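You operate a simulated robot arm through the tools that you are given. There is no shell and no other tool. Be economical: measure what you need, move in short steps, check, and stop when the job is done.

The job below is to be done with a simulated two-armed robot. You get a single attempt, and the scene is never put back.

JOB
Pug one log of clay and lay it on the carry board.
Fine: mill knob back at STOP, outlet cover shut again, no fault. Where these are worked on the way, their far stop is far enough and under half their travel is too little: outlet cover.

It is judged by the outcome, as a careful person would: the job done as asked, and still so three seconds after it is handed in. It fails if anything else is knocked over, pushed out of place, dropped, spilled or broken. A push-on lid holds only when it is set on centred and level and pressed home; a screw cap is set on level and turned clockwise until tight.

ROBOT AND FRAMES
Two 7-joint arms with two-finger parallel grippers on one trunk, on a base that drives. Base frame: it is fixed to the floor where the robot stands at the start and does not move with it; the origin is under the middle of the robot, x ahead of it, y to its left, z up; the surface under the hand at the start is at about z = 80. Lengths are in cm, angles in degrees, forces in N, time in s.
The left shoulder is at the start at [2, 13.8, 135.8], the right one opposite. With the tool pointing down near the work surface each hand reaches from about 10 to 40 cm from the robot's upright axis, wherever it stands, measured 20 degrees to its own side. Places, roughly: mill knob [70, 50, 90]; mill switch [70, 60, 90]; outlet cover [40, 0, 90]; scrap [-150, -100, 75]; teal bucket [100, 125, 75]; top of the carry board [10, 0, 80]; trap lever [-20, -80, 40]; white bucket [-50, -125, 100]; wooden paddle [-25, -125, 100]. Payload 1.57 kg a hand.
The tool frame of a hand sits at the grasp point between the pads (the TCP): z along the fingers, y along the line on which they close. The tips reach 3 cm beyond it. The gripper opens to 8 cm. The fingers are 1.7 cm wide and 1.2 cm thick; the gripper's body (4 by 8.2 cm) begins 8 cm behind the TCP.
Orientation is that of the tool frame in the base frame, as a unit quaternion [x, y, z, w]. With the fingers straight down and closing along the base's y, the tool's x points along the base's -x, its y along +y and its z along -z.

CONTROLS
- The arms move only by the tool step_arm. It takes "left_increments", "right_increments" or both (then of equal length, played together; a hand with none holds still); each is a list of rows, each a list of 3 entries, a list of its own where there are three numbers: the shift along the base's x, y, z in cm, then the turn, a rotation vector about the base's x, y, z in degrees, then the opening, from 0 (shut) to 1 (fully open). In form: [[[dx, dy, dz], [wx, wy, wz], claw], ...]. A call has 1 to 8 rows; each row is the pose to reach, as a shift and turn from the pose commanded when the call began. Rows are played at 5 a second. More than 5 cm and 8.6 degrees between two rows, or a gripper value outside its range, and nothing of the call is played. Where a pose cannot be reached the arm comes as near as it can. A force on the tool above 90 N (or 10 N above the force at the start of the call, whichever is more), or a blocked arm, ends the call early, and 0.2 s more pass. The fingers move at their own pace (about 4.5 cm/s each) and stop on an object; they squeeze with about 24 N. The grip force told is the motor's: it shows also when the fingers shut on nothing. Time passes only in rows, and 0.2 s behind the last, so rows that repeat a pose let the fingers close. The reply holds the time, the measured pose of the TCP, the force on the tool along the base axes, the opening and the grip force, in the units named above and with some noise, with the torque about the TCP (base axes, N m) and any sound that the robot's microphone picked up, and new pictures: "views" is both (left out), scene, wrist or none (wrist: the cameras of the hands that moved).
- Cameras (640 x 400 px; columns grow to the right, rows downward): "scene" is now at [18.32, 0.31, 123.16]; the picture's right is [0.07, -1.00, 0.00], its down [-0.73, -0.05, -0.68] and it looks along [0.68, 0.05, -0.73] (base axes); focal length 214 px, centre (320, 200). "left" rides on the left gripper at [7.2, 0.7, -12.2] in its tool frame; the picture's right is [-0.09, 1.00, 0.00], its down [-0.84, -0.08, -0.54] and it looks along [-0.54, -0.05, 0.84] (tool axes); focal length 238 px, centre (320, 200). "right" rides on the right gripper at [7.2, -0.6, -12.2] in its tool frame; the picture's right is [0.09, 1.00, 0.00], its down [-0.84, 0.08, -0.54] and it looks along [-0.54, 0.05, 0.84] (tool axes); focal length 238 px, centre (320, 200). There is no depth. A picture from a camera that has moved, and an enlarged one, comes with that camera's place and axes in the base frame and with its lens. The place of the scene camera against the robot may be out by one fixed shift of up to 1.2 cm in any direction.
- lift_body(by): slides the trunk up (or, below 0, down) by that many cm; the arms and the scene camera ride with it, the base frame stays. It gives what a move gives, with no picture.
- base_move(legs): drives the robot by 1 to 6 legs, each [ahead, left, turn to the left] in cm, cm and degrees, along the robot's own axes; the way and the turn of a leg run together, so that a leg with both is an arc; at most 150 cm and 180 degrees a leg. The arms and the cameras ride along, it lands a little off, and it stops where it bumps. It gives what a move gives, and a new picture of the scene camera.
- head_to(pan, tilt): turns the head with the scene camera to pan (to the left, within 60 degrees either way) and tilt (down, from -29 to 69), counted from straight ahead of the robot. It gives what a move gives, and a new picture of the scene camera.
- enlarge(camera, box): a new picture of the part [left, top, right, bottom] of that camera's present view, enlarged. The clock stands still meanwhile.
- close_job(): hands the job in; it is judged then, once.

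Go step by step. Nothing tells you exact positions but the pictures and the camera data: compare them with the known pose of the tool, close in by small moves and look again before you grip or let go. The budget is 120 turns and 260 pictures, counting those below and the enlarged ones. Unless the task says otherwise, let go and move clear before handing in, and close with one line.

The tools are called after "Request:" by a JSON object that holds its "method" and its "body". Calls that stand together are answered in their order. step_arm: Moves the arms, as the interface text tells. Its arguments: {"type":"object","properties":{"left_increments":{"type":"array","items":{"type":"array"}},"right_increments":{"type":"array","items":{"type":"array"}},"views":{"type":"string","enum":["both","scene","wrist","none"]}},"required":[]} The other tools are called the same way: lift_body (by) slides the trunk up or down; base_move (legs) drives the base; head_to (pan, tilt) turns the head that bears the scene camera; enlarge (camera, box) takes an enlarged picture of a part of a camera's view; close_job () hands the job in.

At the start:

```text
t: 0.0
left_ee_pos: [26.37, 43.05, 129.1]
left_orientation: [-0.061, 0.994, -0.094, -0.001]
left_contact_force: [0.0, 0.0, 0.6]
left_torque: [-0.01, 0.03, 0.0]
left_finger_gap: 7.98
left_grip_force: 0.1
right_ee_pos: [32.67, 4.58, 124.65]
right_orientation: [0.0, 0.983, 0.002, -0.182]
right_contact_force: [0.5, 0.0, 1.0]
right_torque: [0.02, 0.01, 0.02]
right_finger_gap: 8.01
right_grip_force: 0.0
trunk travel left (down, up): [-73.3, 50.7]
robot x, y, heading: [-0.39, -0.39, -0.2]
head pan, tilt: [4.3, 46.8]
```

scene: 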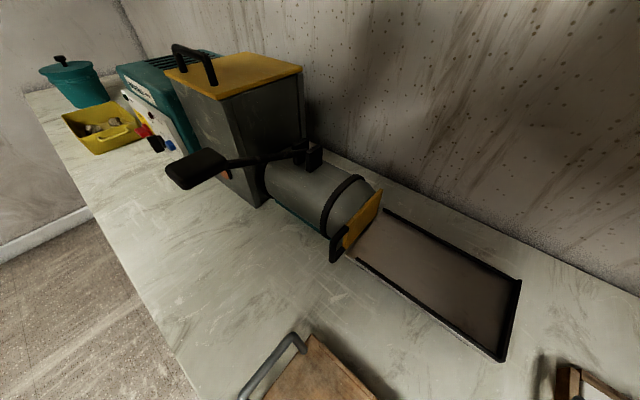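
right: 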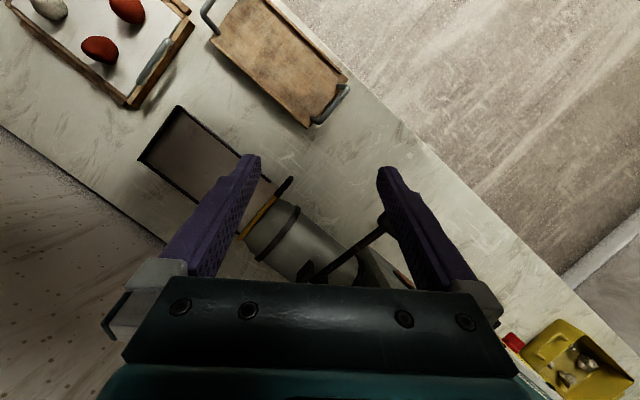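
left: 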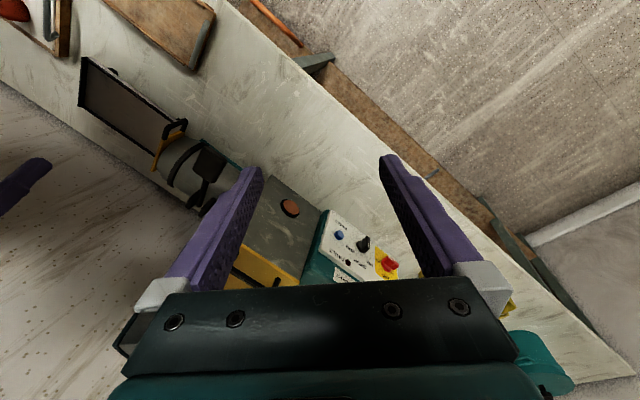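

I see a pug mill with a control panel on its left, a barrel with an outlet cover, a tray, and a board at the near edge. First I'll look closely at the panel and the other parts.

Request:
{"method": "enlarge", "body": {"camera": "left", "box": [240, 160, 440, 300]}}

Request:
{"method": "enlarge", "body": {"camera": "scene", "box": [20, 30, 320, 220]}}

Request:
{"method": "enlarge", "body": {"camera": "scene", "box": [240, 120, 540, 400]}}

Request:
{"method": "enlarge", "body": {"camera": "right", "box": [0, 0, 420, 280]}}

```text
2.86 times, centred on (340, 230) of left
camera zoom: at [18.87, 45.19, 141.09], right [-0.03, 0.98, -0.19], down [0.83, 0.13, 0.54], along [0.55, -0.14, -0.82], focal length 681 px, centre (263, 114)
```

zoom: 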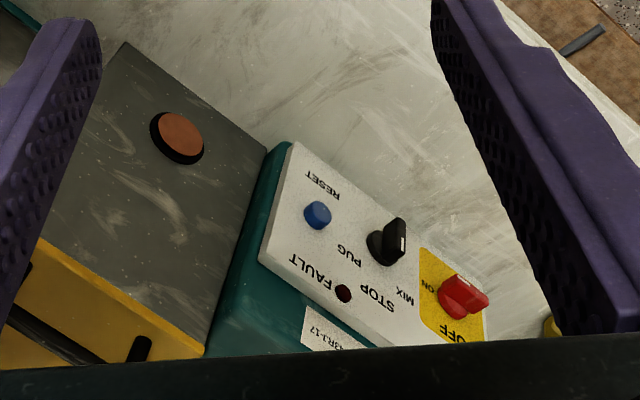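

```text
2.11 times, centred on (170, 125) of scene
camera zoom: at [18.32, 0.31, 123.16], right [0.07, -1.0, 0.0], down [-0.73, -0.05, -0.68], along [0.68, 0.05, -0.73], focal length 452 px, centre (636, 358)
```

zoom: 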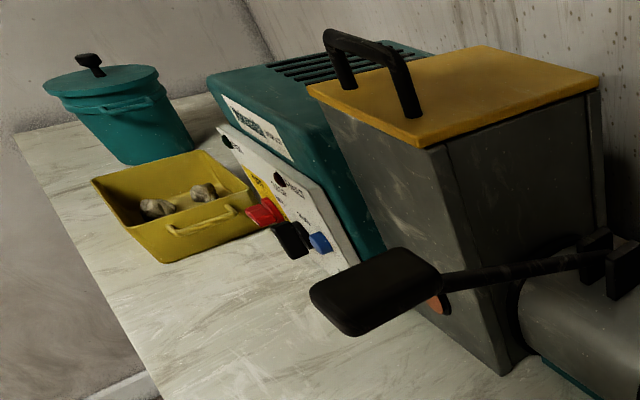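

```text
1.43 times, centred on (390, 260) of scene
camera zoom: at [18.32, 0.31, 123.16], right [0.07, -1.0, 0.0], down [-0.73, -0.05, -0.68], along [0.68, 0.05, -0.73], focal length 306 px, centre (220, 114)
```

zoom: 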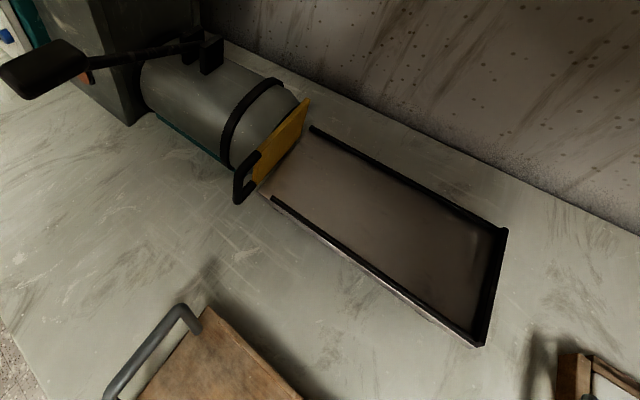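

```text
1.43 times, centred on (210, 140) of right
camera zoom: at [30.17, 3.86, 138.65], right [-0.09, 1.0, 0.03], down [0.98, 0.08, 0.21], along [0.2, 0.05, -0.98], focal length 340 px, centre (477, 286)
```

zoom: 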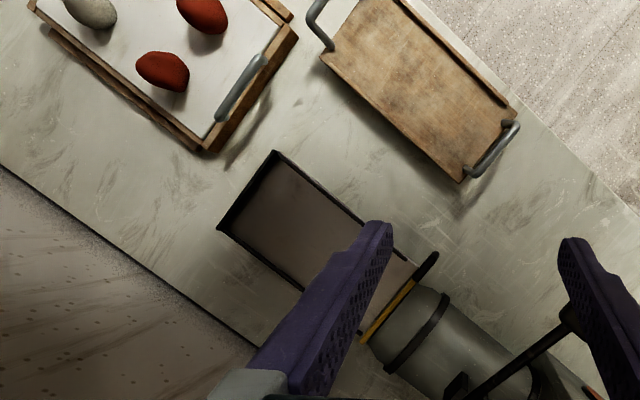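

The mill seems to face the robot at an angle. I'll turn the head to read the panel, and also look around for the other objects.

Request:
{"method": "head_to", "body": {"pan": 40, "tilt": 30}}

Request:
{"method": "enlarge", "body": {"camera": "scene", "box": [260, 100, 460, 240]}}

Request:
{"method": "head_to", "body": {"pan": -45, "tilt": 40}}

```text
t: 1.0
left_ee_pos: [26.29, 43.28, 129.22]
left_orientation: [-0.062, 0.993, -0.097, -0.001]
left_contact_force: [0.1, -0.2, -0.5]
left_torque: [0.0, -0.02, 0.01]
left_finger_gap: 8.01
left_grip_force: 0.1
right_ee_pos: [32.51, 4.56, 124.63]
right_orientation: [-0.001, 0.983, 0.0, -0.182]
right_contact_force: [0.2, 0.0, -0.3]
right_torque: [0.01, 0.03, 0.0]
right_finger_gap: 8.02
right_grip_force: 0.0
trunk travel left (down, up): [-73.3, 50.7]
robot x, y, heading: [0.11, -0.13, -0.1]
head pan, tilt: [40.0, 30.0]
camera scene: at [17.3, 5.53, 125.67], right [0.64, -0.77, 0.0], down [-0.38, -0.32, -0.87], along [0.66, 0.56, -0.5], focal length 214 px, centre (320, 200)
```

scene: 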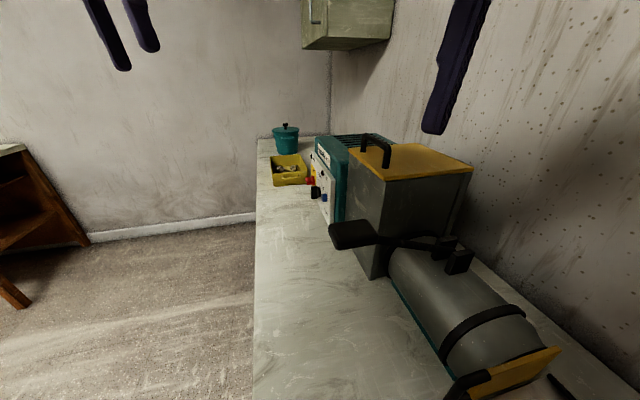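

```text
2.86 times, centred on (360, 170) of scene
camera zoom: at [17.3, 5.53, 125.67], right [0.64, -0.77, 0.0], down [-0.38, -0.32, -0.87], along [0.66, 0.56, -0.5], focal length 613 px, centre (206, 286)
```

zoom: 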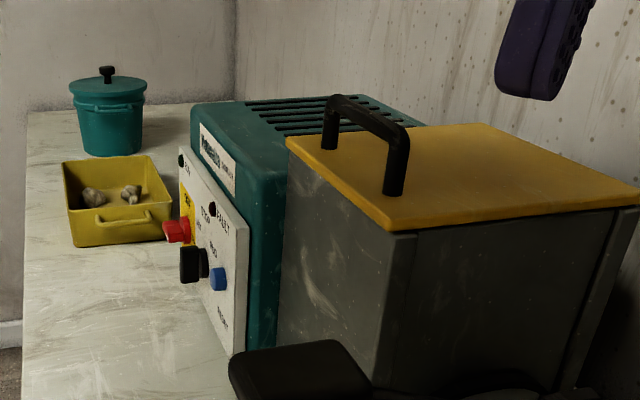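

```text
t: 2.6
left_ee_pos: [26.32, 43.34, 129.04]
left_orientation: [-0.063, 0.993, -0.096, -0.001]
left_contact_force: [-1.1, -0.4, -0.9]
left_torque: [-0.01, -0.01, 0.01]
left_finger_gap: 8.01
left_grip_force: 0.0
right_ee_pos: [32.56, 4.58, 124.56]
right_orientation: [-0.001, 0.983, 0.001, -0.182]
right_contact_force: [0.4, -0.1, -0.4]
right_torque: [0.0, -0.01, 0.01]
right_finger_gap: 8.0
right_grip_force: 0.1
trunk travel left (down, up): [-73.3, 50.7]
robot x, y, heading: [0.23, -0.18, 0.2]
head pan, tilt: [-45.0, 40.0]
camera scene: at [16.38, -6.29, 124.14], right [-0.71, -0.71, 0.0], down [-0.45, 0.45, -0.77], along [0.54, -0.54, -0.64], focal length 214 px, centre (320, 200)
```

scene: 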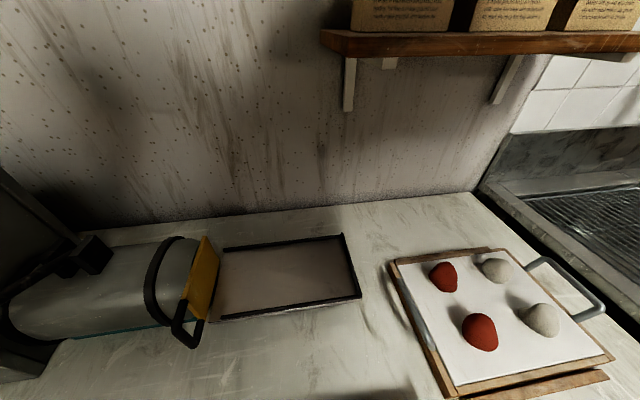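

There's a plaster bat with lumps and a shelf with text on the bags. Let me read that text and see the hopper front.

Request:
{"method": "enlarge", "body": {"camera": "scene", "box": [320, 0, 640, 60]}}

Request:
{"method": "enlarge", "body": {"camera": "scene", "box": [0, 200, 380, 400]}}

Request:
{"method": "head_to", "body": {"pan": 35, "tilt": 45}}

Request:
{"method": "enlarge", "body": {"camera": "scene", "box": [250, 60, 470, 220]}}

```text
2.00 times, centred on (480, 30) of scene
camera zoom: at [16.38, -6.29, 124.14], right [-0.71, -0.71, 0.0], down [-0.45, 0.45, -0.77], along [0.54, -0.54, -0.64], focal length 429 px, centre (0, 540)
```

zoom: 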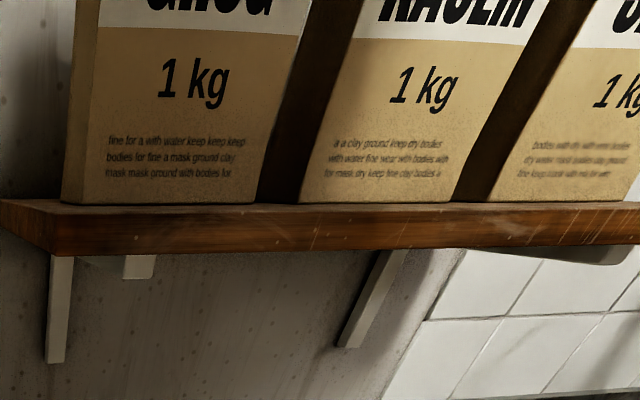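

```text
1.68 times, centred on (190, 300) of scene
camera zoom: at [16.38, -6.29, 124.14], right [-0.71, -0.71, 0.0], down [-0.45, 0.45, -0.77], along [0.54, -0.54, -0.64], focal length 361 px, centre (539, 32)
```

zoom: 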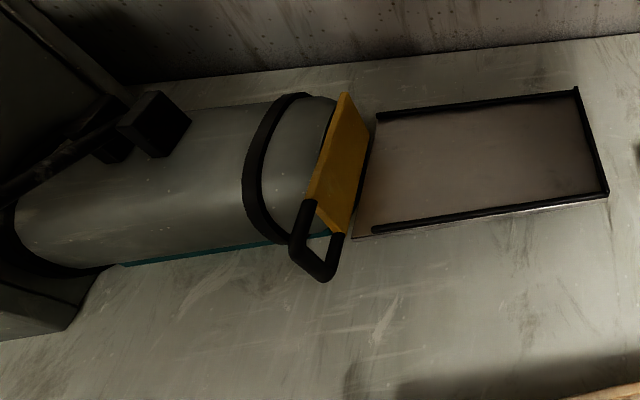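

```text
t: 4.1
left_ee_pos: [26.34, 43.28, 129.23]
left_orientation: [-0.062, 0.993, -0.096, -0.001]
left_contact_force: [-0.1, -0.7, -1.5]
left_torque: [0.0, -0.01, 0.0]
left_finger_gap: 8.0
left_grip_force: 0.0
right_ee_pos: [32.66, 4.59, 124.55]
right_orientation: [0.001, 0.983, 0.002, -0.182]
right_contact_force: [0.6, 1.1, 0.6]
right_torque: [0.0, 0.0, -0.01]
right_finger_gap: 8.01
right_grip_force: 0.1
trunk travel left (down, up): [-73.3, 50.7]
robot x, y, heading: [-0.07, 0.18, 0.2]
head pan, tilt: [35.0, 45.0]
camera scene: at [17.03, 4.38, 123.42], right [0.57, -0.82, 0.0], down [-0.58, -0.41, -0.71], along [0.58, 0.41, -0.71], focal length 214 px, centre (320, 200)
```

scene: 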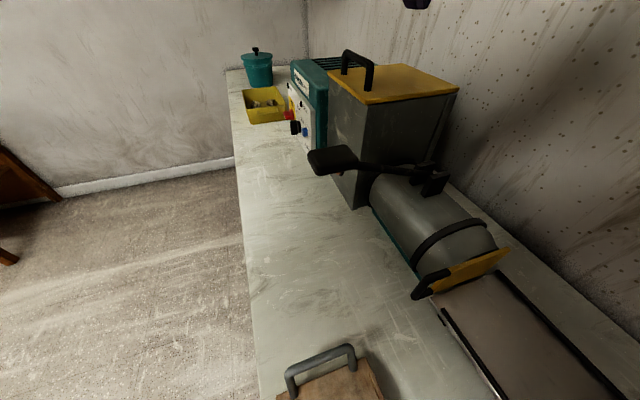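

```text
2.50 times, centred on (360, 140) of scene
camera zoom: at [17.03, 4.38, 123.42], right [0.57, -0.82, 0.0], down [-0.58, -0.41, -0.71], along [0.58, 0.41, -0.71], focal length 536 px, centre (220, 350)
```

zoom: 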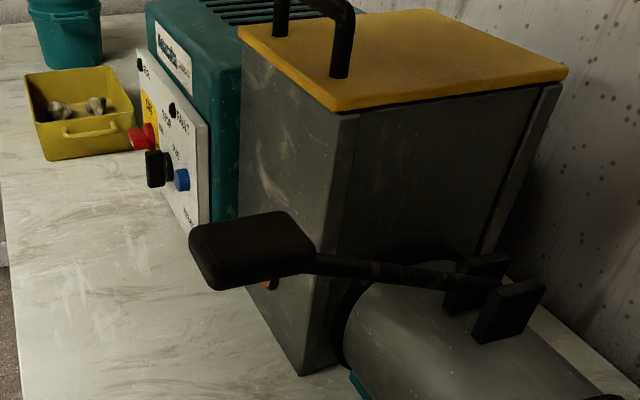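

Knob triangulates to about [67, 49, 90]; the bench front runs at about 54°, so facing it means turning right about 36°. I'll back off from the edge, turn to face the bench and then look.

Request:
{"method": "base_move", "body": {"legs": [[-15, 11, 0], [0, 0, -36]]}}

Request:
{"method": "head_to", "body": {"pan": 20, "tilt": 40}}

```text
t: 7.4
left_ee_pos: [31.6, 30.46, 129.2]
left_orientation: [0.247, 0.964, -0.092, -0.03]
left_contact_force: [0.3, -0.6, -0.4]
left_torque: [0.02, 0.03, -0.01]
left_finger_gap: 8.01
left_grip_force: 0.0
right_ee_pos: [13.8, -4.54, 124.45]
right_orientation: [0.303, 0.935, 0.056, -0.173]
right_contact_force: [0.3, 0.0, 0.3]
right_torque: [-0.01, -0.02, 0.02]
right_finger_gap: 7.99
right_grip_force: 0.1
trunk travel left (down, up): [-73.3, 50.7]
robot x, y, heading: [-15.3, 11.19, -36.2]
head pan, tilt: [35.0, 45.0]
camera scene: at [1.44, 4.74, 123.41], right [-0.02, -1.0, 0.0], down [-0.71, 0.01, -0.71], along [0.71, -0.01, -0.71], focal length 214 px, centre (320, 200)
```

scene: 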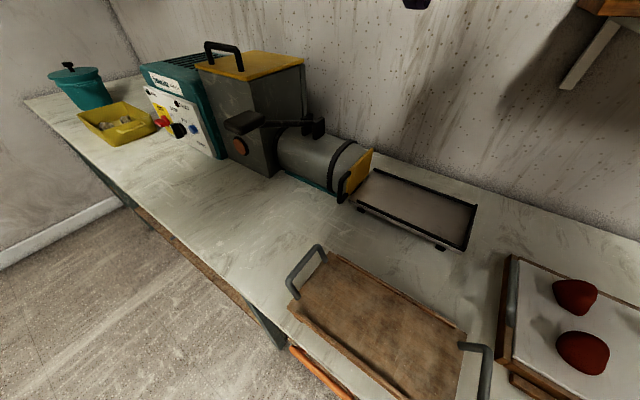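

```text
t: 8.2
left_ee_pos: [31.57, 30.51, 129.04]
left_orientation: [0.247, 0.964, -0.092, -0.031]
left_contact_force: [-0.7, -0.4, 0.0]
left_torque: [0.01, -0.02, 0.0]
left_finger_gap: 7.99
left_grip_force: 0.0
right_ee_pos: [13.83, -4.41, 124.46]
right_orientation: [0.303, 0.935, 0.056, -0.174]
right_contact_force: [0.4, -0.5, -0.6]
right_torque: [0.0, 0.05, -0.01]
right_finger_gap: 8.03
right_grip_force: 0.1
trunk travel left (down, up): [-73.3, 50.7]
robot x, y, heading: [-15.4, 11.47, -36.3]
head pan, tilt: [20.0, 40.0]
camera scene: at [1.48, 2.54, 124.14], right [-0.27, -0.96, 0.0], down [-0.62, 0.18, -0.77], along [0.74, -0.21, -0.64], focal length 214 px, centre (320, 200)
```

scene: 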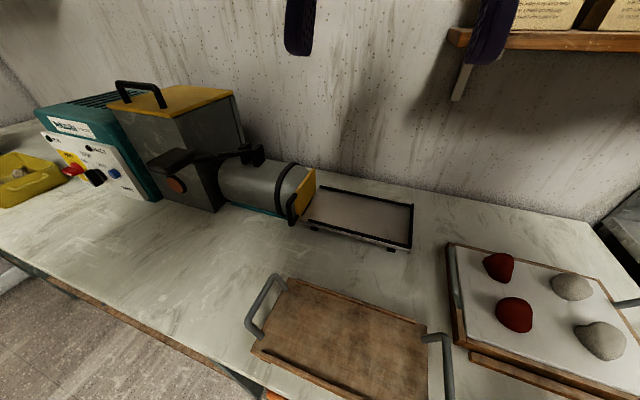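

Now I drive left along the bench so the panel is in front of the left arm.

Request:
{"method": "base_move", "body": {"legs": [[0, 65, 0]]}}

Request:
{"method": "head_to", "body": {"pan": 10, "tilt": 35}}

Request:
{"method": "enlarge", "body": {"camera": "scene", "box": [210, 80, 410, 280]}}

```text
t: 11.8
left_ee_pos: [69.72, 82.2, 129.26]
left_orientation: [0.251, 0.963, -0.091, -0.03]
left_contact_force: [-0.7, 0.9, -0.7]
left_torque: [0.01, 0.0, -0.02]
left_finger_gap: 8.02
left_grip_force: 0.1
right_ee_pos: [52.01, 47.54, 124.51]
right_orientation: [0.306, 0.934, 0.057, -0.174]
right_contact_force: [0.9, 0.9, 0.1]
right_torque: [-0.02, 0.01, 0.03]
right_finger_gap: 8.01
right_grip_force: 0.1
trunk travel left (down, up): [-73.3, 50.7]
robot x, y, heading: [22.98, 63.35, -36.1]
head pan, tilt: [20.0, 40.0]
camera scene: at [39.53, 54.55, 124.14], right [-0.28, -0.96, 0.0], down [-0.62, 0.18, -0.77], along [0.74, -0.22, -0.64], focal length 214 px, centre (320, 200)
```

scene: 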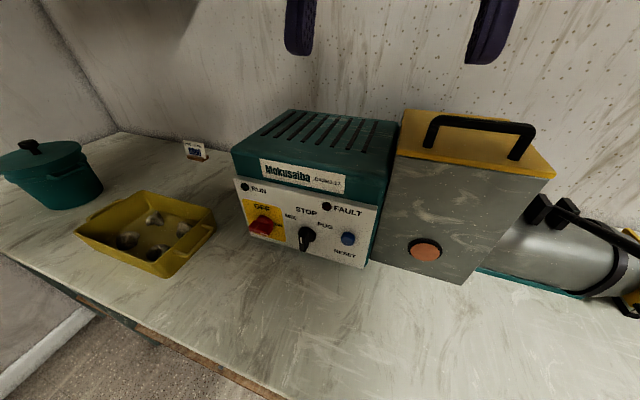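

```text
t: 12.5
left_ee_pos: [69.72, 82.33, 129.3]
left_orientation: [0.25, 0.963, -0.091, -0.03]
left_contact_force: [0.4, 0.9, 0.0]
left_torque: [-0.04, 0.01, 0.0]
left_finger_gap: 8.01
left_grip_force: 0.1
right_ee_pos: [51.87, 47.52, 124.53]
right_orientation: [0.307, 0.934, 0.057, -0.173]
right_contact_force: [-0.5, -0.4, 0.7]
right_torque: [-0.01, 0.0, -0.04]
right_finger_gap: 7.99
right_grip_force: 0.0
trunk travel left (down, up): [-73.3, 50.7]
robot x, y, heading: [22.81, 62.8, -36.2]
head pan, tilt: [10.0, 35.0]
camera scene: at [39.26, 53.04, 124.89], right [-0.44, -0.9, 0.0], down [-0.51, 0.25, -0.82], along [0.73, -0.36, -0.57], focal length 214 px, centre (320, 200)
```

scene: 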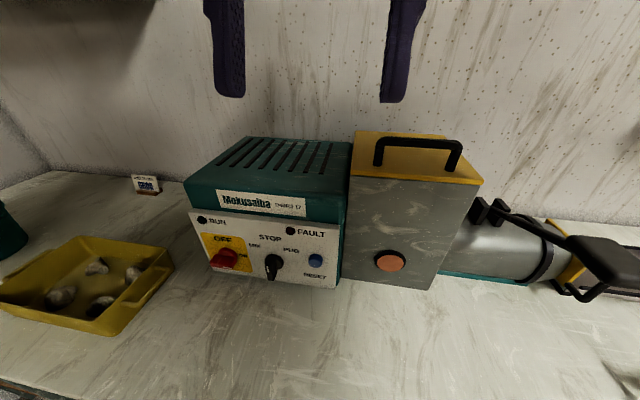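

```text
2.00 times, centred on (310, 180) of scene
camera zoom: at [39.26, 53.04, 124.89], right [-0.44, -0.9, 0.0], down [-0.51, 0.25, -0.82], along [0.73, -0.36, -0.57], focal length 429 px, centre (340, 240)
```

zoom: 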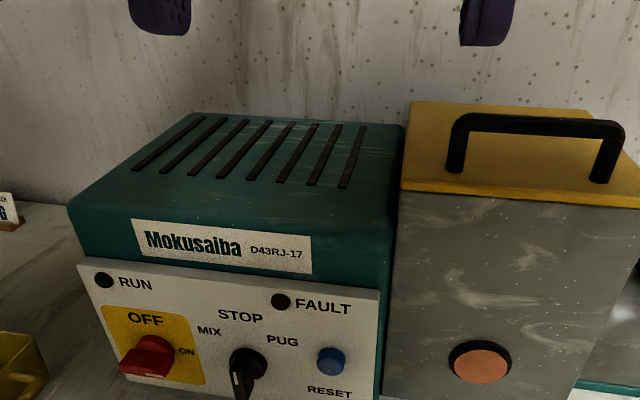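

I can now read the panel: OFF/ON red switch, MIX–STOP–PUG knob, RESET and lamps. I'll lower the trunk for a frontal view and read the small card.

Request:
{"method": "lift_body", "body": {"by": -25}}

Request:
{"method": "head_to", "body": {"pan": 10, "tilt": 20}}

Request:
{"method": "enlarge", "body": {"camera": "scene", "box": [180, 140, 400, 290]}}

Request:
{"method": "enlarge", "body": {"camera": "scene", "box": [90, 120, 190, 200]}}

```text
t: 15.1
left_ee_pos: [69.76, 82.32, 104.27]
left_orientation: [0.25, 0.963, -0.091, -0.03]
left_contact_force: [-0.5, -0.5, 0.3]
left_torque: [0.04, -0.01, -0.01]
left_finger_gap: 8.02
left_grip_force: 0.2
right_ee_pos: [51.95, 47.49, 99.48]
right_orientation: [0.307, 0.934, 0.057, -0.173]
right_contact_force: [0.3, 0.4, -0.5]
right_torque: [-0.01, 0.02, 0.02]
right_finger_gap: 7.98
right_grip_force: 0.1
trunk travel left (down, up): [-48.3, 75.7]
robot x, y, heading: [22.98, 63.16, -36.4]
head pan, tilt: [10.0, 35.0]
```

```text
t: 15.8
left_ee_pos: [69.79, 82.29, 104.18]
left_orientation: [0.25, 0.964, -0.091, -0.03]
left_contact_force: [0.5, 0.3, 0.6]
left_torque: [-0.05, 0.02, 0.02]
left_finger_gap: 7.99
left_grip_force: 0.0
right_ee_pos: [51.85, 47.47, 99.44]
right_orientation: [0.307, 0.934, 0.057, -0.175]
right_contact_force: [-0.2, 0.3, 0.3]
right_torque: [0.02, 0.0, -0.02]
right_finger_gap: 7.99
right_grip_force: 0.1
trunk travel left (down, up): [-48.3, 75.7]
robot x, y, heading: [22.7, 63.07, -36.4]
head pan, tilt: [10.0, 20.0]
camera scene: at [39.71, 52.81, 102.28], right [-0.44, -0.9, 0.0], down [-0.31, 0.15, -0.94], along [0.84, -0.42, -0.34], focal length 214 px, centre (320, 200)
```

scene: 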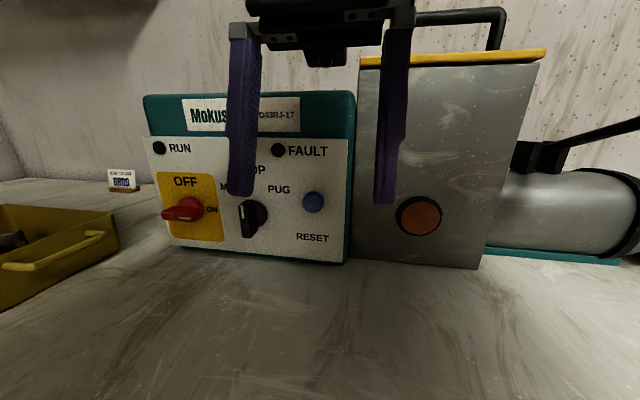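

```text
2.67 times, centred on (290, 215) of scene
camera zoom: at [39.71, 52.81, 102.28], right [-0.44, -0.9, 0.0], down [-0.31, 0.15, -0.94], along [0.84, -0.42, -0.34], focal length 572 px, centre (400, 160)
```

zoom: 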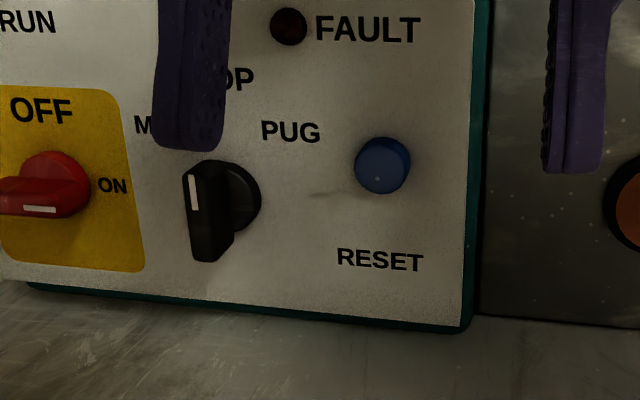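

```text
5.00 times, centred on (140, 160) of scene
camera zoom: at [39.71, 52.81, 102.28], right [-0.44, -0.9, 0.0], down [-0.31, 0.15, -0.94], along [0.84, -0.42, -0.34], focal length 1072 px, centre (1220, 400)
```

zoom: 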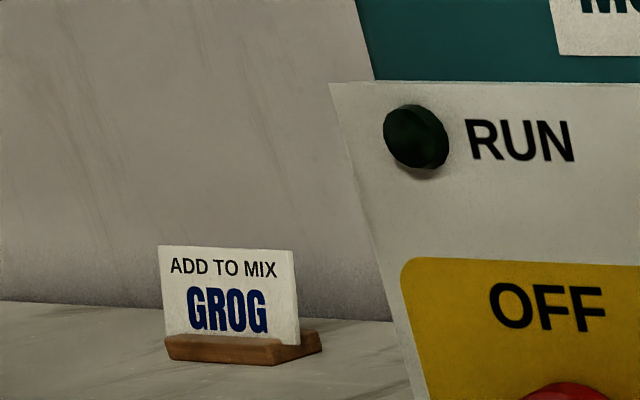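

Request:
{"method": "enlarge", "body": {"camera": "scene", "box": [145, 165, 245, 245]}}

```text
5.00 times, centred on (195, 205) of scene
camera zoom: at [39.71, 52.81, 102.28], right [-0.44, -0.9, 0.0], down [-0.31, 0.15, -0.94], along [0.84, -0.42, -0.34], focal length 1072 px, centre (945, 175)
```

zoom: 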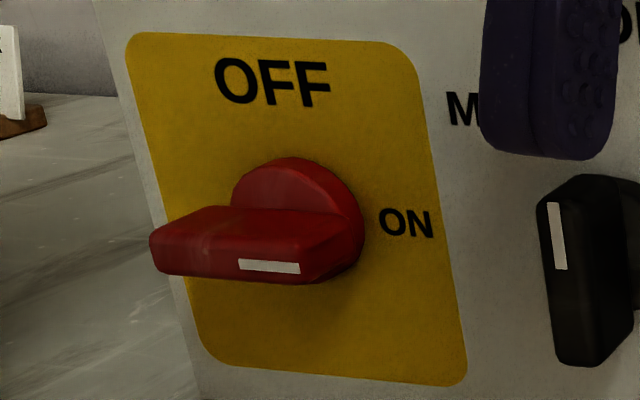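

The switch is already ON, the knob at STOP, no fault lit. Next is the outlet cover, at about [38, -1, 92]; I'll raise the trunk and drive back right to face it.

Request:
{"method": "lift_body", "body": {"by": 25}}

Request:
{"method": "base_move", "body": {"legs": [[0, -39, 0], [6, 0, 0]]}}

Request:
{"method": "head_to", "body": {"pan": 0, "tilt": 50}}

Request:
{"method": "enlarge", "body": {"camera": "scene", "box": [200, 80, 460, 260]}}

```text
t: 18.4
left_ee_pos: [69.72, 82.33, 129.19]
left_orientation: [0.251, 0.963, -0.091, -0.03]
left_contact_force: [-0.1, 0.1, 0.4]
left_torque: [0.0, 0.0, 0.0]
left_finger_gap: 7.98
left_grip_force: 0.0
right_ee_pos: [51.87, 47.51, 124.45]
right_orientation: [0.306, 0.934, 0.057, -0.174]
right_contact_force: [0.2, -0.3, -0.1]
right_torque: [0.0, -0.02, -0.03]
right_finger_gap: 7.99
right_grip_force: 0.0
trunk travel left (down, up): [-73.3, 50.7]
robot x, y, heading: [22.89, 63.32, -36.2]
head pan, tilt: [10.0, 20.0]
```

```text
t: 21.4
left_ee_pos: [51.67, 47.33, 129.23]
left_orientation: [0.25, 0.963, -0.091, -0.031]
left_contact_force: [0.4, -0.1, -0.3]
left_torque: [-0.01, 0.02, -0.02]
left_finger_gap: 8.02
left_grip_force: 0.0
right_ee_pos: [33.72, 12.68, 124.36]
right_orientation: [0.306, 0.934, 0.056, -0.173]
right_contact_force: [-0.3, 0.6, -0.6]
right_torque: [0.0, 0.01, -0.02]
right_finger_gap: 7.98
right_grip_force: 0.1
trunk travel left (down, up): [-73.3, 50.7]
robot x, y, heading: [4.83, 28.56, -36.4]
head pan, tilt: [10.0, 20.0]
camera scene: at [21.58, 17.97, 127.28], right [-0.44, -0.9, 0.0], down [-0.31, 0.15, -0.94], along [0.84, -0.42, -0.34], focal length 214 px, centre (320, 200)
```

scene: 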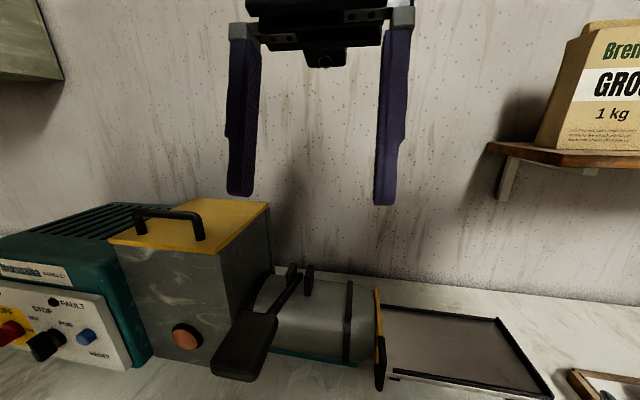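

```text
t: 22.4
left_ee_pos: [51.55, 47.45, 129.21]
left_orientation: [0.25, 0.963, -0.092, -0.03]
left_contact_force: [-0.2, 0.0, 0.3]
left_torque: [0.01, -0.03, 0.02]
left_finger_gap: 8.0
left_grip_force: 0.1
right_ee_pos: [33.76, 12.67, 124.4]
right_orientation: [0.306, 0.934, 0.058, -0.174]
right_contact_force: [-0.1, 0.1, 1.1]
right_torque: [-0.03, 0.02, 0.01]
right_finger_gap: 8.01
right_grip_force: 0.1
trunk travel left (down, up): [-73.3, 50.7]
robot x, y, heading: [5.16, 28.51, -36.5]
head pan, tilt: [0.0, 50.0]
camera scene: at [19.45, 17.54, 122.73], right [-0.59, -0.81, 0.0], down [-0.62, 0.45, -0.64], along [0.52, -0.38, -0.77], focal length 214 px, centre (320, 200)
```

scene: 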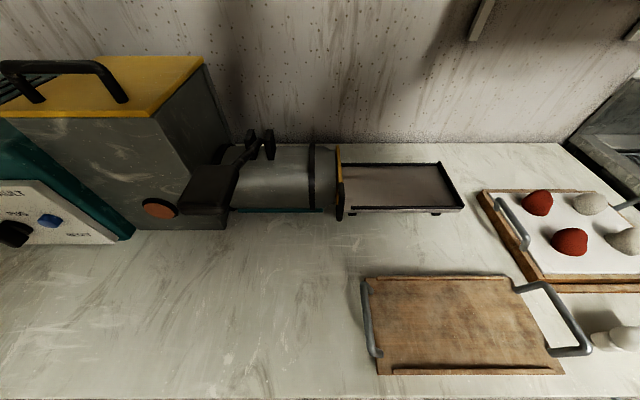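

```text
2.22 times, centred on (330, 170) of scene
camera zoom: at [19.45, 17.54, 122.73], right [-0.59, -0.81, 0.0], down [-0.62, 0.45, -0.64], along [0.52, -0.38, -0.77], focal length 477 px, centre (298, 267)
```

zoom: 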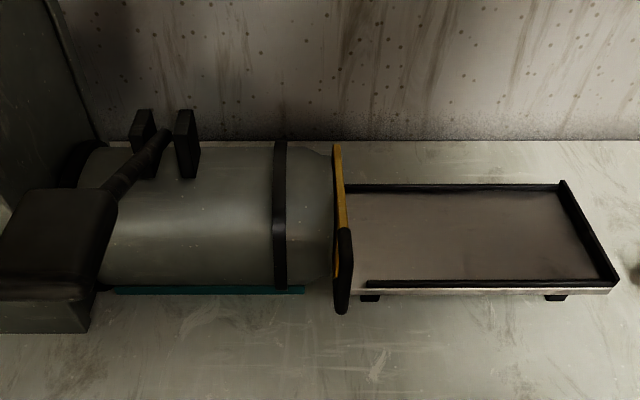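

The cover is the yellow plate with a black loop handle on its near edge. I'll shift the right hand a little to view it with the wrist camera.

Request:
{"method": "step_arm", "body": {"right_increments": [[[-3, -4, 0], [0, 0, 0], 1], [[-6, -8, -2], [0, 0, 0], 1]], "views": "wrist"}}

Request:
{"method": "enlarge", "body": {"camera": "right", "box": [160, 100, 480, 300]}}

```text
refused: row 2 steps farther than a row can; nothing moved
```

```text
2.00 times, centred on (320, 200) of right
camera zoom: at [31.42, 13.51, 138.56], right [0.52, 0.85, 0.03], down [0.83, -0.52, 0.2], along [0.19, -0.08, -0.98], focal length 477 px, centre (320, 200)
```

zoom: 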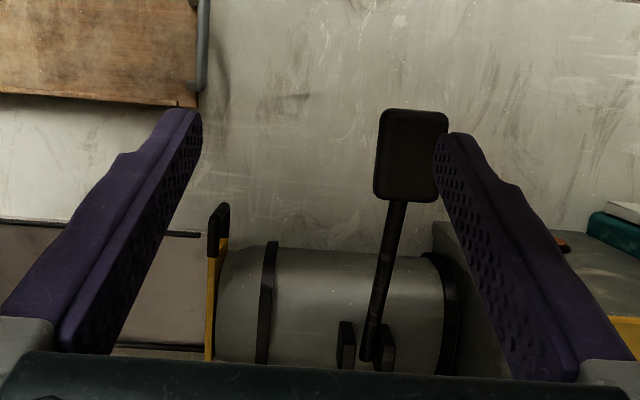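

The cover's handle loop lies in the plate's plane: u≈22.5 along the bench, z≈90–95, so it most likely pulls toward the robot. I'll bring the right hand above it, fingers straight down.

Request:
{"method": "step_arm", "body": {"right_increments": [[[0.6, -2.4, -4], [-3, -4, 0], 1], [[1.2, -4.8, -8], [-6, -8, 0], 1], [[1.8, -7.2, -12], [-9, -12, 0], 1], [[2.4, -9.6, -16], [-12, -16, 0], 1], [[2.94, -11.84, -20], [-12.5, -16.9, 0], 1], [[2.94, -11.84, -20], [-12.5, -16.9, 0], 1]]}}

Request:
{"method": "enlarge", "body": {"camera": "right", "box": [200, 100, 440, 300]}}

```text
t: 23.8
left_ee_pos: [51.58, 47.34, 129.14]
left_orientation: [0.25, 0.963, -0.093, -0.031]
left_contact_force: [0.1, 0.2, 0.1]
left_torque: [-0.02, -0.01, -0.01]
left_finger_gap: 7.99
left_grip_force: 0.0
right_ee_pos: [36.78, 0.63, 104.49]
right_orientation: [0.311, 0.95, 0.0, 0.001]
right_contact_force: [0.6, 0.6, 0.4]
right_torque: [0.0, 0.01, 0.01]
right_finger_gap: 8.0
right_grip_force: 0.0
trunk travel left (down, up): [-73.3, 50.7]
robot x, y, heading: [4.79, 28.36, -36.0]
head pan, tilt: [0.0, 50.0]
camera scene: at [19.44, 17.54, 122.72], right [-0.59, -0.81, 0.0], down [-0.62, 0.45, -0.64], along [0.52, -0.38, -0.77], focal length 214 px, centre (320, 200)
camera right: at [30.47, 4.3, 116.82], right [0.52, 0.86, 0.0], down [0.72, -0.43, 0.54], along [0.46, -0.28, -0.84], focal length 238 px, centre (320, 200)
```

scene: 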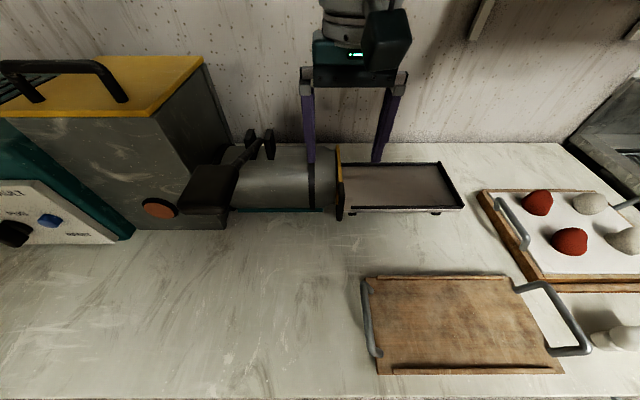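
right: 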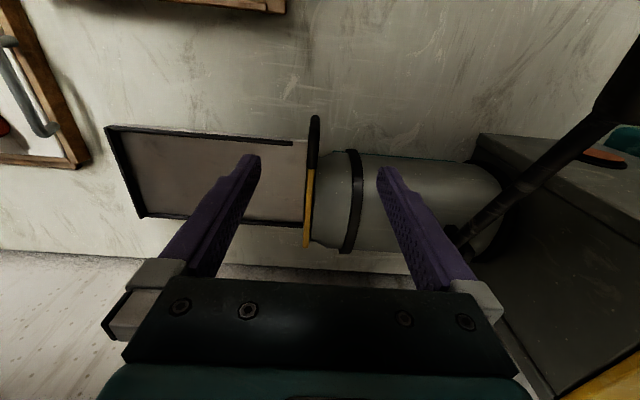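

```text
2.00 times, centred on (320, 200) of right
camera zoom: at [30.47, 4.3, 116.82], right [0.52, 0.86, 0.0], down [0.72, -0.43, 0.54], along [0.46, -0.28, -0.84], focal length 477 px, centre (320, 200)
```

zoom: 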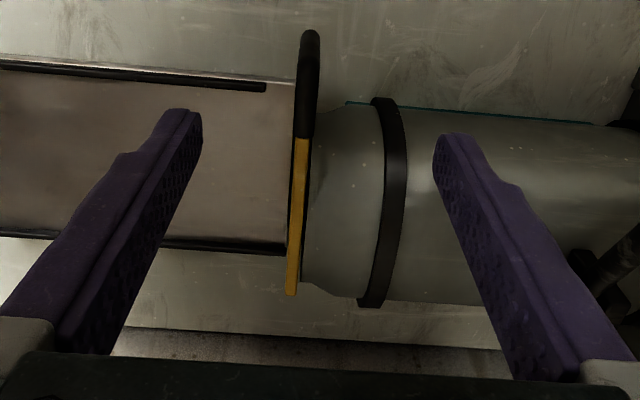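

Handle line is at u≈21.5; I shift slightly and go down around it with the fingers half open, then check.

Request:
{"method": "step_arm", "body": {"right_increments": [[[-0.3, -0.9, -2], [0, 0, 0], 0.5], [[-0.3, -0.9, -5], [0, 0, 0], 0.5], [[-0.3, -0.9, -8.5], [0, 0, 0], 0.5], [[-0.3, -0.9, -12], [0, 0, 0], 0.5]]}}

Request:
{"method": "enlarge", "body": {"camera": "right", "box": [200, 60, 440, 260]}}

```text
t: 24.8
left_ee_pos: [51.65, 47.46, 129.16]
left_orientation: [0.25, 0.963, -0.092, -0.03]
left_contact_force: [-0.6, -0.8, 0.3]
left_torque: [-0.02, -0.03, 0.03]
left_finger_gap: 8.0
left_grip_force: 0.0
right_ee_pos: [34.42, 0.64, 93.54]
right_orientation: [0.311, 0.95, -0.001, 0.001]
right_contact_force: [-0.2, -0.3, 0.0]
right_torque: [0.01, 0.0, 0.01]
right_finger_gap: 4.02
right_grip_force: 0.0
right hand out of reach, approached as far as the arm can: row 3, 4
trunk travel left (down, up): [-73.3, 50.7]
robot x, y, heading: [4.73, 28.22, -36.3]
head pan, tilt: [0.0, 50.0]
camera scene: at [19.44, 17.54, 122.73], right [-0.59, -0.81, 0.0], down [-0.62, 0.45, -0.64], along [0.52, -0.38, -0.77], focal length 214 px, centre (320, 200)
camera right: at [28.12, 4.2, 105.77], right [0.51, 0.86, 0.0], down [0.72, -0.43, 0.54], along [0.47, -0.28, -0.84], focal length 238 px, centre (320, 200)
```

scene: 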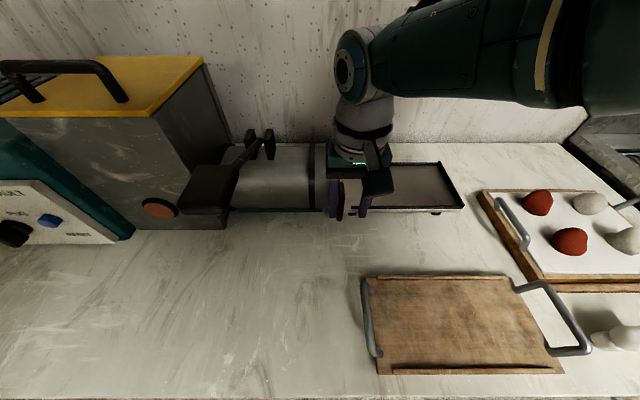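
right: 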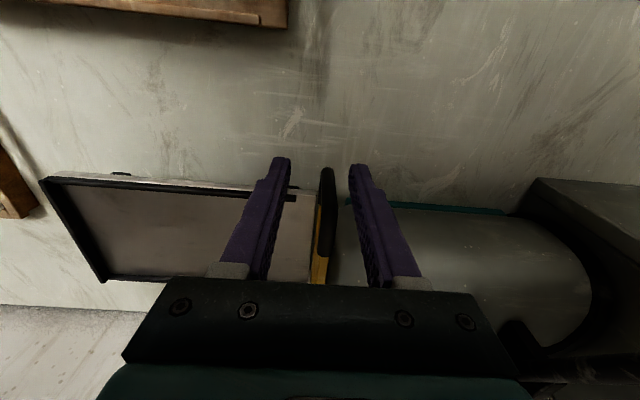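

```text
2.00 times, centred on (320, 160) of right
camera zoom: at [28.12, 4.2, 105.77], right [0.51, 0.86, 0.0], down [0.72, -0.43, 0.54], along [0.47, -0.28, -0.84], focal length 477 px, centre (320, 280)
```

zoom: 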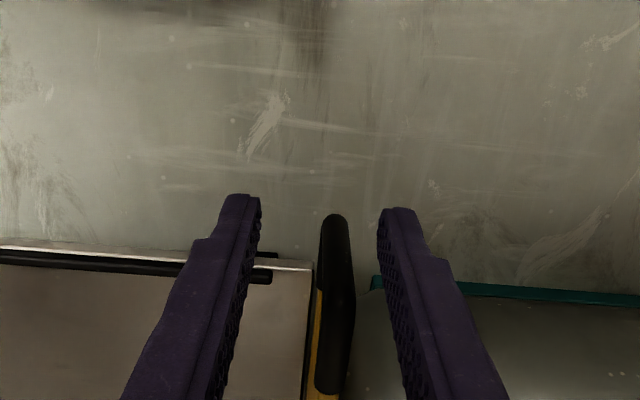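

The handle is at the edge of reach. I'll lift the hand, drive 8 cm ahead, and retry.

Request:
{"method": "step_arm", "body": {"right_increments": [[[0, 0, 5], [0, 0, 0], 0.5], [[0, 0, 10], [0, 0, 0], 0.5], [[-2.4, 1.8, 12], [0, 0, 0], 0.5], [[-6, 4.4, 12], [0, 0, 0], 0.5]], "views": "none"}}

Request:
{"method": "base_move", "body": {"legs": [[8, 0, 0]]}}

```text
t: 25.8
left_ee_pos: [51.68, 47.41, 129.16]
left_orientation: [0.251, 0.963, -0.091, -0.031]
left_contact_force: [-0.4, 0.5, 0.2]
left_torque: [-0.02, -0.01, 0.01]
left_finger_gap: 8.04
left_grip_force: 0.0
right_ee_pos: [28.43, 4.8, 105.41]
right_orientation: [0.312, 0.95, -0.002, -0.001]
right_contact_force: [0.1, 0.5, 0.0]
right_torque: [-0.01, 0.01, -0.01]
right_finger_gap: 4.01
right_grip_force: 0.0
trunk travel left (down, up): [-73.3, 50.7]
robot x, y, heading: [4.91, 28.18, -36.3]
head pan, tilt: [0.0, 50.0]
```

```text
t: 26.8
left_ee_pos: [58.03, 42.65, 129.2]
left_orientation: [0.251, 0.963, -0.091, -0.03]
left_contact_force: [-0.8, -0.6, 0.0]
left_torque: [0.01, 0.01, 0.03]
left_finger_gap: 8.01
left_grip_force: 0.1
right_ee_pos: [34.95, 0.2, 105.34]
right_orientation: [0.312, 0.95, 0.0, -0.001]
right_contact_force: [-0.4, 0.1, 0.5]
right_torque: [0.01, -0.02, 0.0]
right_finger_gap: 3.98
right_grip_force: 0.1
trunk travel left (down, up): [-73.3, 50.7]
robot x, y, heading: [11.0, 23.78, -36.4]
head pan, tilt: [0.0, 50.0]
camera scene: at [25.81, 12.83, 122.72], right [-0.59, -0.8, 0.0], down [-0.62, 0.45, -0.64], along [0.52, -0.38, -0.77], focal length 214 px, centre (320, 200)
```

scene: 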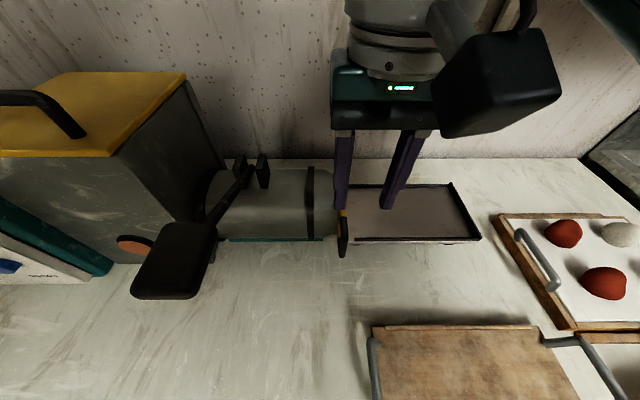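

Request:
{"method": "step_arm", "body": {"right_increments": [[[1.9, -0.85, -3], [0, 0, 0], 0.5], [[1.9, -0.85, -6.5], [0, 0, 0], 0.5], [[1.9, -0.85, -10], [0, 0, 0], 0.5], [[1.9, -0.85, -12.8], [0, 0, 0], 0.5]]}}

Request:
{"method": "enlarge", "body": {"camera": "right", "box": [200, 60, 440, 260]}}

```text
t: 27.8
left_ee_pos: [58.07, 42.65, 129.21]
left_orientation: [0.251, 0.963, -0.092, -0.03]
left_contact_force: [0.8, 0.4, 1.1]
left_torque: [0.01, -0.02, 0.0]
left_finger_gap: 8.02
left_grip_force: 0.0
right_ee_pos: [36.75, -0.86, 92.48]
right_orientation: [0.312, 0.95, 0.0, 0.0]
right_contact_force: [-0.1, -0.8, 0.0]
right_torque: [0.0, -0.02, -0.03]
right_finger_gap: 4.01
right_grip_force: 0.1
trunk travel left (down, up): [-73.3, 50.7]
robot x, y, heading: [11.15, 23.35, -36.4]
head pan, tilt: [0.0, 50.0]
camera scene: at [25.81, 12.83, 122.73], right [-0.59, -0.8, 0.0], down [-0.62, 0.45, -0.64], along [0.52, -0.38, -0.77], focal length 214 px, centre (320, 200)
camera right: at [30.55, 2.81, 104.86], right [0.52, 0.86, 0.0], down [0.72, -0.43, 0.54], along [0.46, -0.28, -0.84], focal length 238 px, centre (320, 200)
```

scene: 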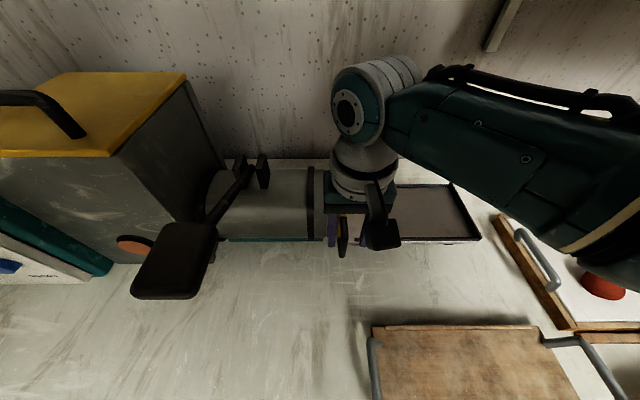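
right: 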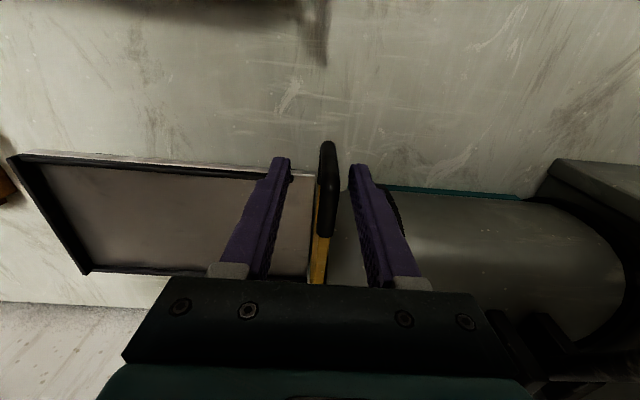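

```text
2.00 times, centred on (320, 160) of right
camera zoom: at [30.55, 2.81, 104.86], right [0.52, 0.86, 0.0], down [0.72, -0.43, 0.54], along [0.46, -0.28, -0.84], focal length 477 px, centre (320, 280)
```

zoom: 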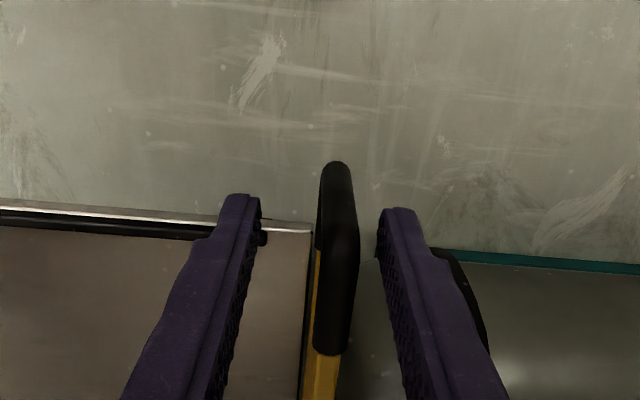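

The loop is between the fingers, a bit off-centre; I centre and close.

Request:
{"method": "step_arm", "body": {"right_increments": [[[0.25, 0.33, 0], [0, 0, 0], 0.3], [[0.25, 0.33, 0], [0, 0, 0], 0], [[0.25, 0.33, 0], [0, 0, 0], 0], [[0.25, 0.33, 0], [0, 0, 0], 0]], "views": "wrist"}}

```text
t: 28.8
left_ee_pos: [58.08, 42.62, 129.23]
left_orientation: [0.251, 0.963, -0.091, -0.03]
left_contact_force: [1.1, -0.2, 0.3]
left_torque: [0.04, 0.0, -0.01]
left_finger_gap: 7.99
left_grip_force: 0.1
right_ee_pos: [37.17, -0.39, 92.59]
right_orientation: [0.311, 0.95, 0.0, 0.0]
right_contact_force: [3.7, 4.0, -3.2]
right_torque: [-0.34, -0.4, 0.04]
right_finger_gap: 1.16
right_grip_force: 29.3
trunk travel left (down, up): [-73.3, 50.7]
robot x, y, heading: [11.48, 23.65, -36.1]
head pan, tilt: [0.0, 50.0]
camera right: at [30.89, 3.27, 104.89], right [0.52, 0.86, 0.0], down [0.72, -0.43, 0.54], along [0.47, -0.28, -0.84], focal length 238 px, centre (320, 200)
```

right: 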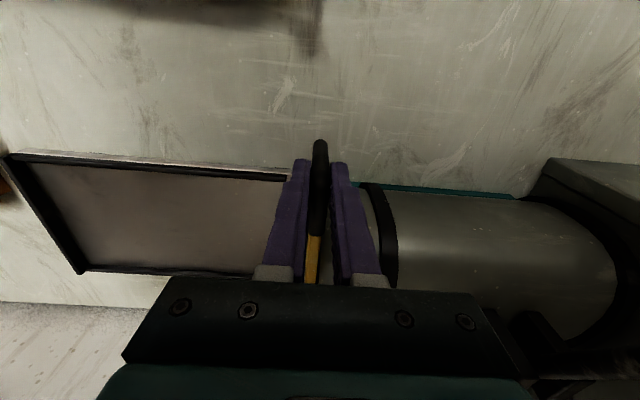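

Gripped (1.16 cm). Now a short test pull toward the robot.

Request:
{"method": "step_arm", "body": {"right_increments": [[[-0.8, 0.6, 0], [0, 0, 0], 0], [[-1.6, 1.2, 0], [0, 0, 0], 0], [[-2.4, 1.8, 0], [0, 0, 0], 0]]}}

```text
t: 29.6
left_ee_pos: [58.03, 42.58, 129.29]
left_orientation: [0.251, 0.963, -0.092, -0.03]
left_contact_force: [-0.4, 0.3, 0.4]
left_torque: [0.0, 0.0, 0.0]
left_finger_gap: 8.01
left_grip_force: 0.1
right_ee_pos: [34.68, 1.4, 92.55]
right_orientation: [0.312, 0.95, -0.001, 0.0]
right_contact_force: [0.7, 0.3, 2.2]
right_torque: [0.04, -0.19, 0.02]
right_finger_gap: 1.18
right_grip_force: 29.3
trunk travel left (down, up): [-73.3, 50.7]
robot x, y, heading: [11.04, 23.81, -36.4]
head pan, tilt: [0.0, 50.0]
camera scene: at [25.83, 12.83, 122.73], right [-0.59, -0.8, 0.0], down [-0.62, 0.45, -0.64], along [0.52, -0.38, -0.77], focal length 214 px, centre (320, 200)
camera right: at [28.43, 5.12, 104.9], right [0.52, 0.86, 0.0], down [0.72, -0.43, 0.54], along [0.46, -0.28, -0.84], focal length 238 px, centre (320, 200)
```

scene: 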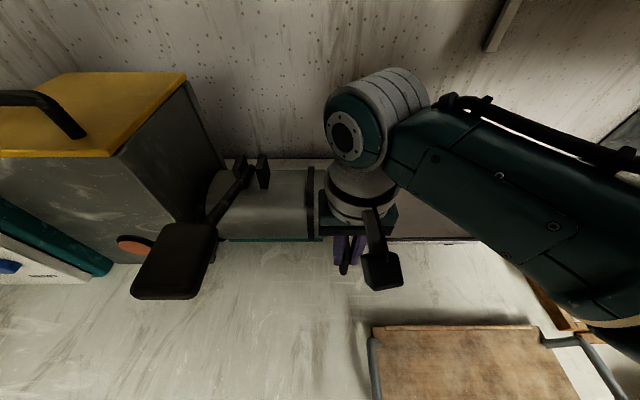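
right: 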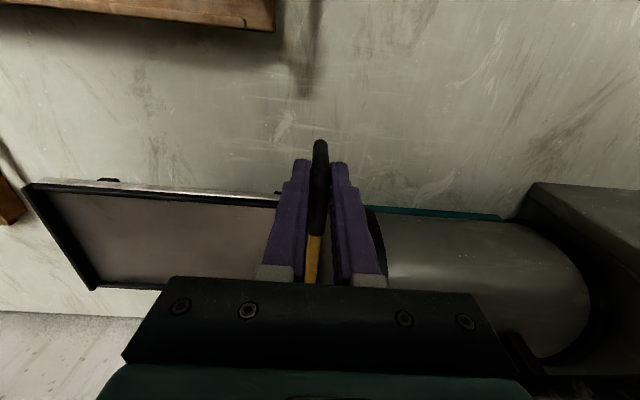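

It slides. I continue pulling to the far stop.

Request:
{"method": "step_arm", "body": {"right_increments": [[[-1.6, 1.2, 0], [0, 0, 0], 0], [[-3.2, 2.4, 0], [0, 0, 0], 0], [[-4.8, 3.6, 0], [0, 0, 0], 0], [[-6.4, 4.8, 0], [0, 0, 0], 0], [[-8, 6, 0], [0, 0, 0], 0]]}}

```text
t: 30.8
left_ee_pos: [58.0, 42.69, 129.21]
left_orientation: [0.25, 0.963, -0.093, -0.03]
left_contact_force: [-0.2, -0.2, 0.5]
left_torque: [0.03, 0.04, -0.02]
left_finger_gap: 8.01
left_grip_force: 0.0
right_ee_pos: [26.61, 7.53, 92.66]
right_orientation: [0.311, 0.95, 0.0, -0.004]
right_contact_force: [-0.4, -1.1, -0.2]
right_torque: [0.03, -0.03, 0.01]
right_finger_gap: 0.0
right_grip_force: 21.3
trunk travel left (down, up): [-73.3, 50.7]
robot x, y, heading: [10.86, 23.6, -36.3]
head pan, tilt: [0.0, 50.0]
camera scene: at [25.81, 12.83, 122.74], right [-0.59, -0.8, 0.0], down [-0.62, 0.45, -0.64], along [0.52, -0.38, -0.77], focal length 214 px, centre (320, 200)
camera right: at [20.39, 11.2, 105.01], right [0.52, 0.86, 0.0], down [0.72, -0.43, 0.54], along [0.46, -0.28, -0.84], focal length 238 px, centre (320, 200)
```

scene: 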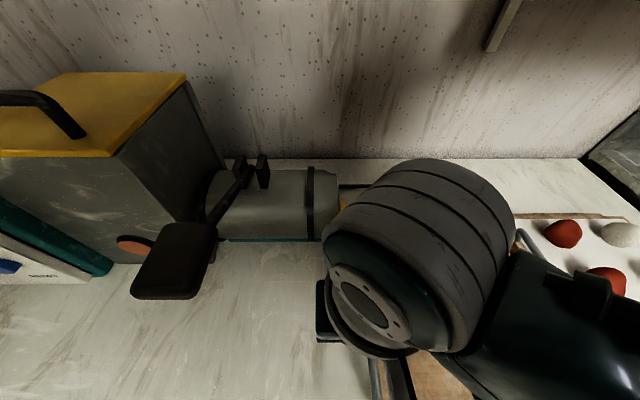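
right: 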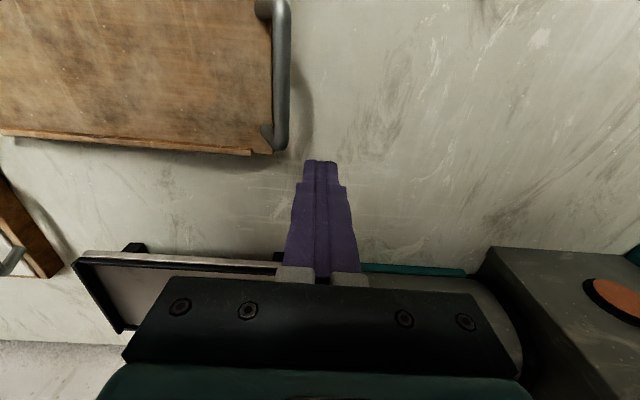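

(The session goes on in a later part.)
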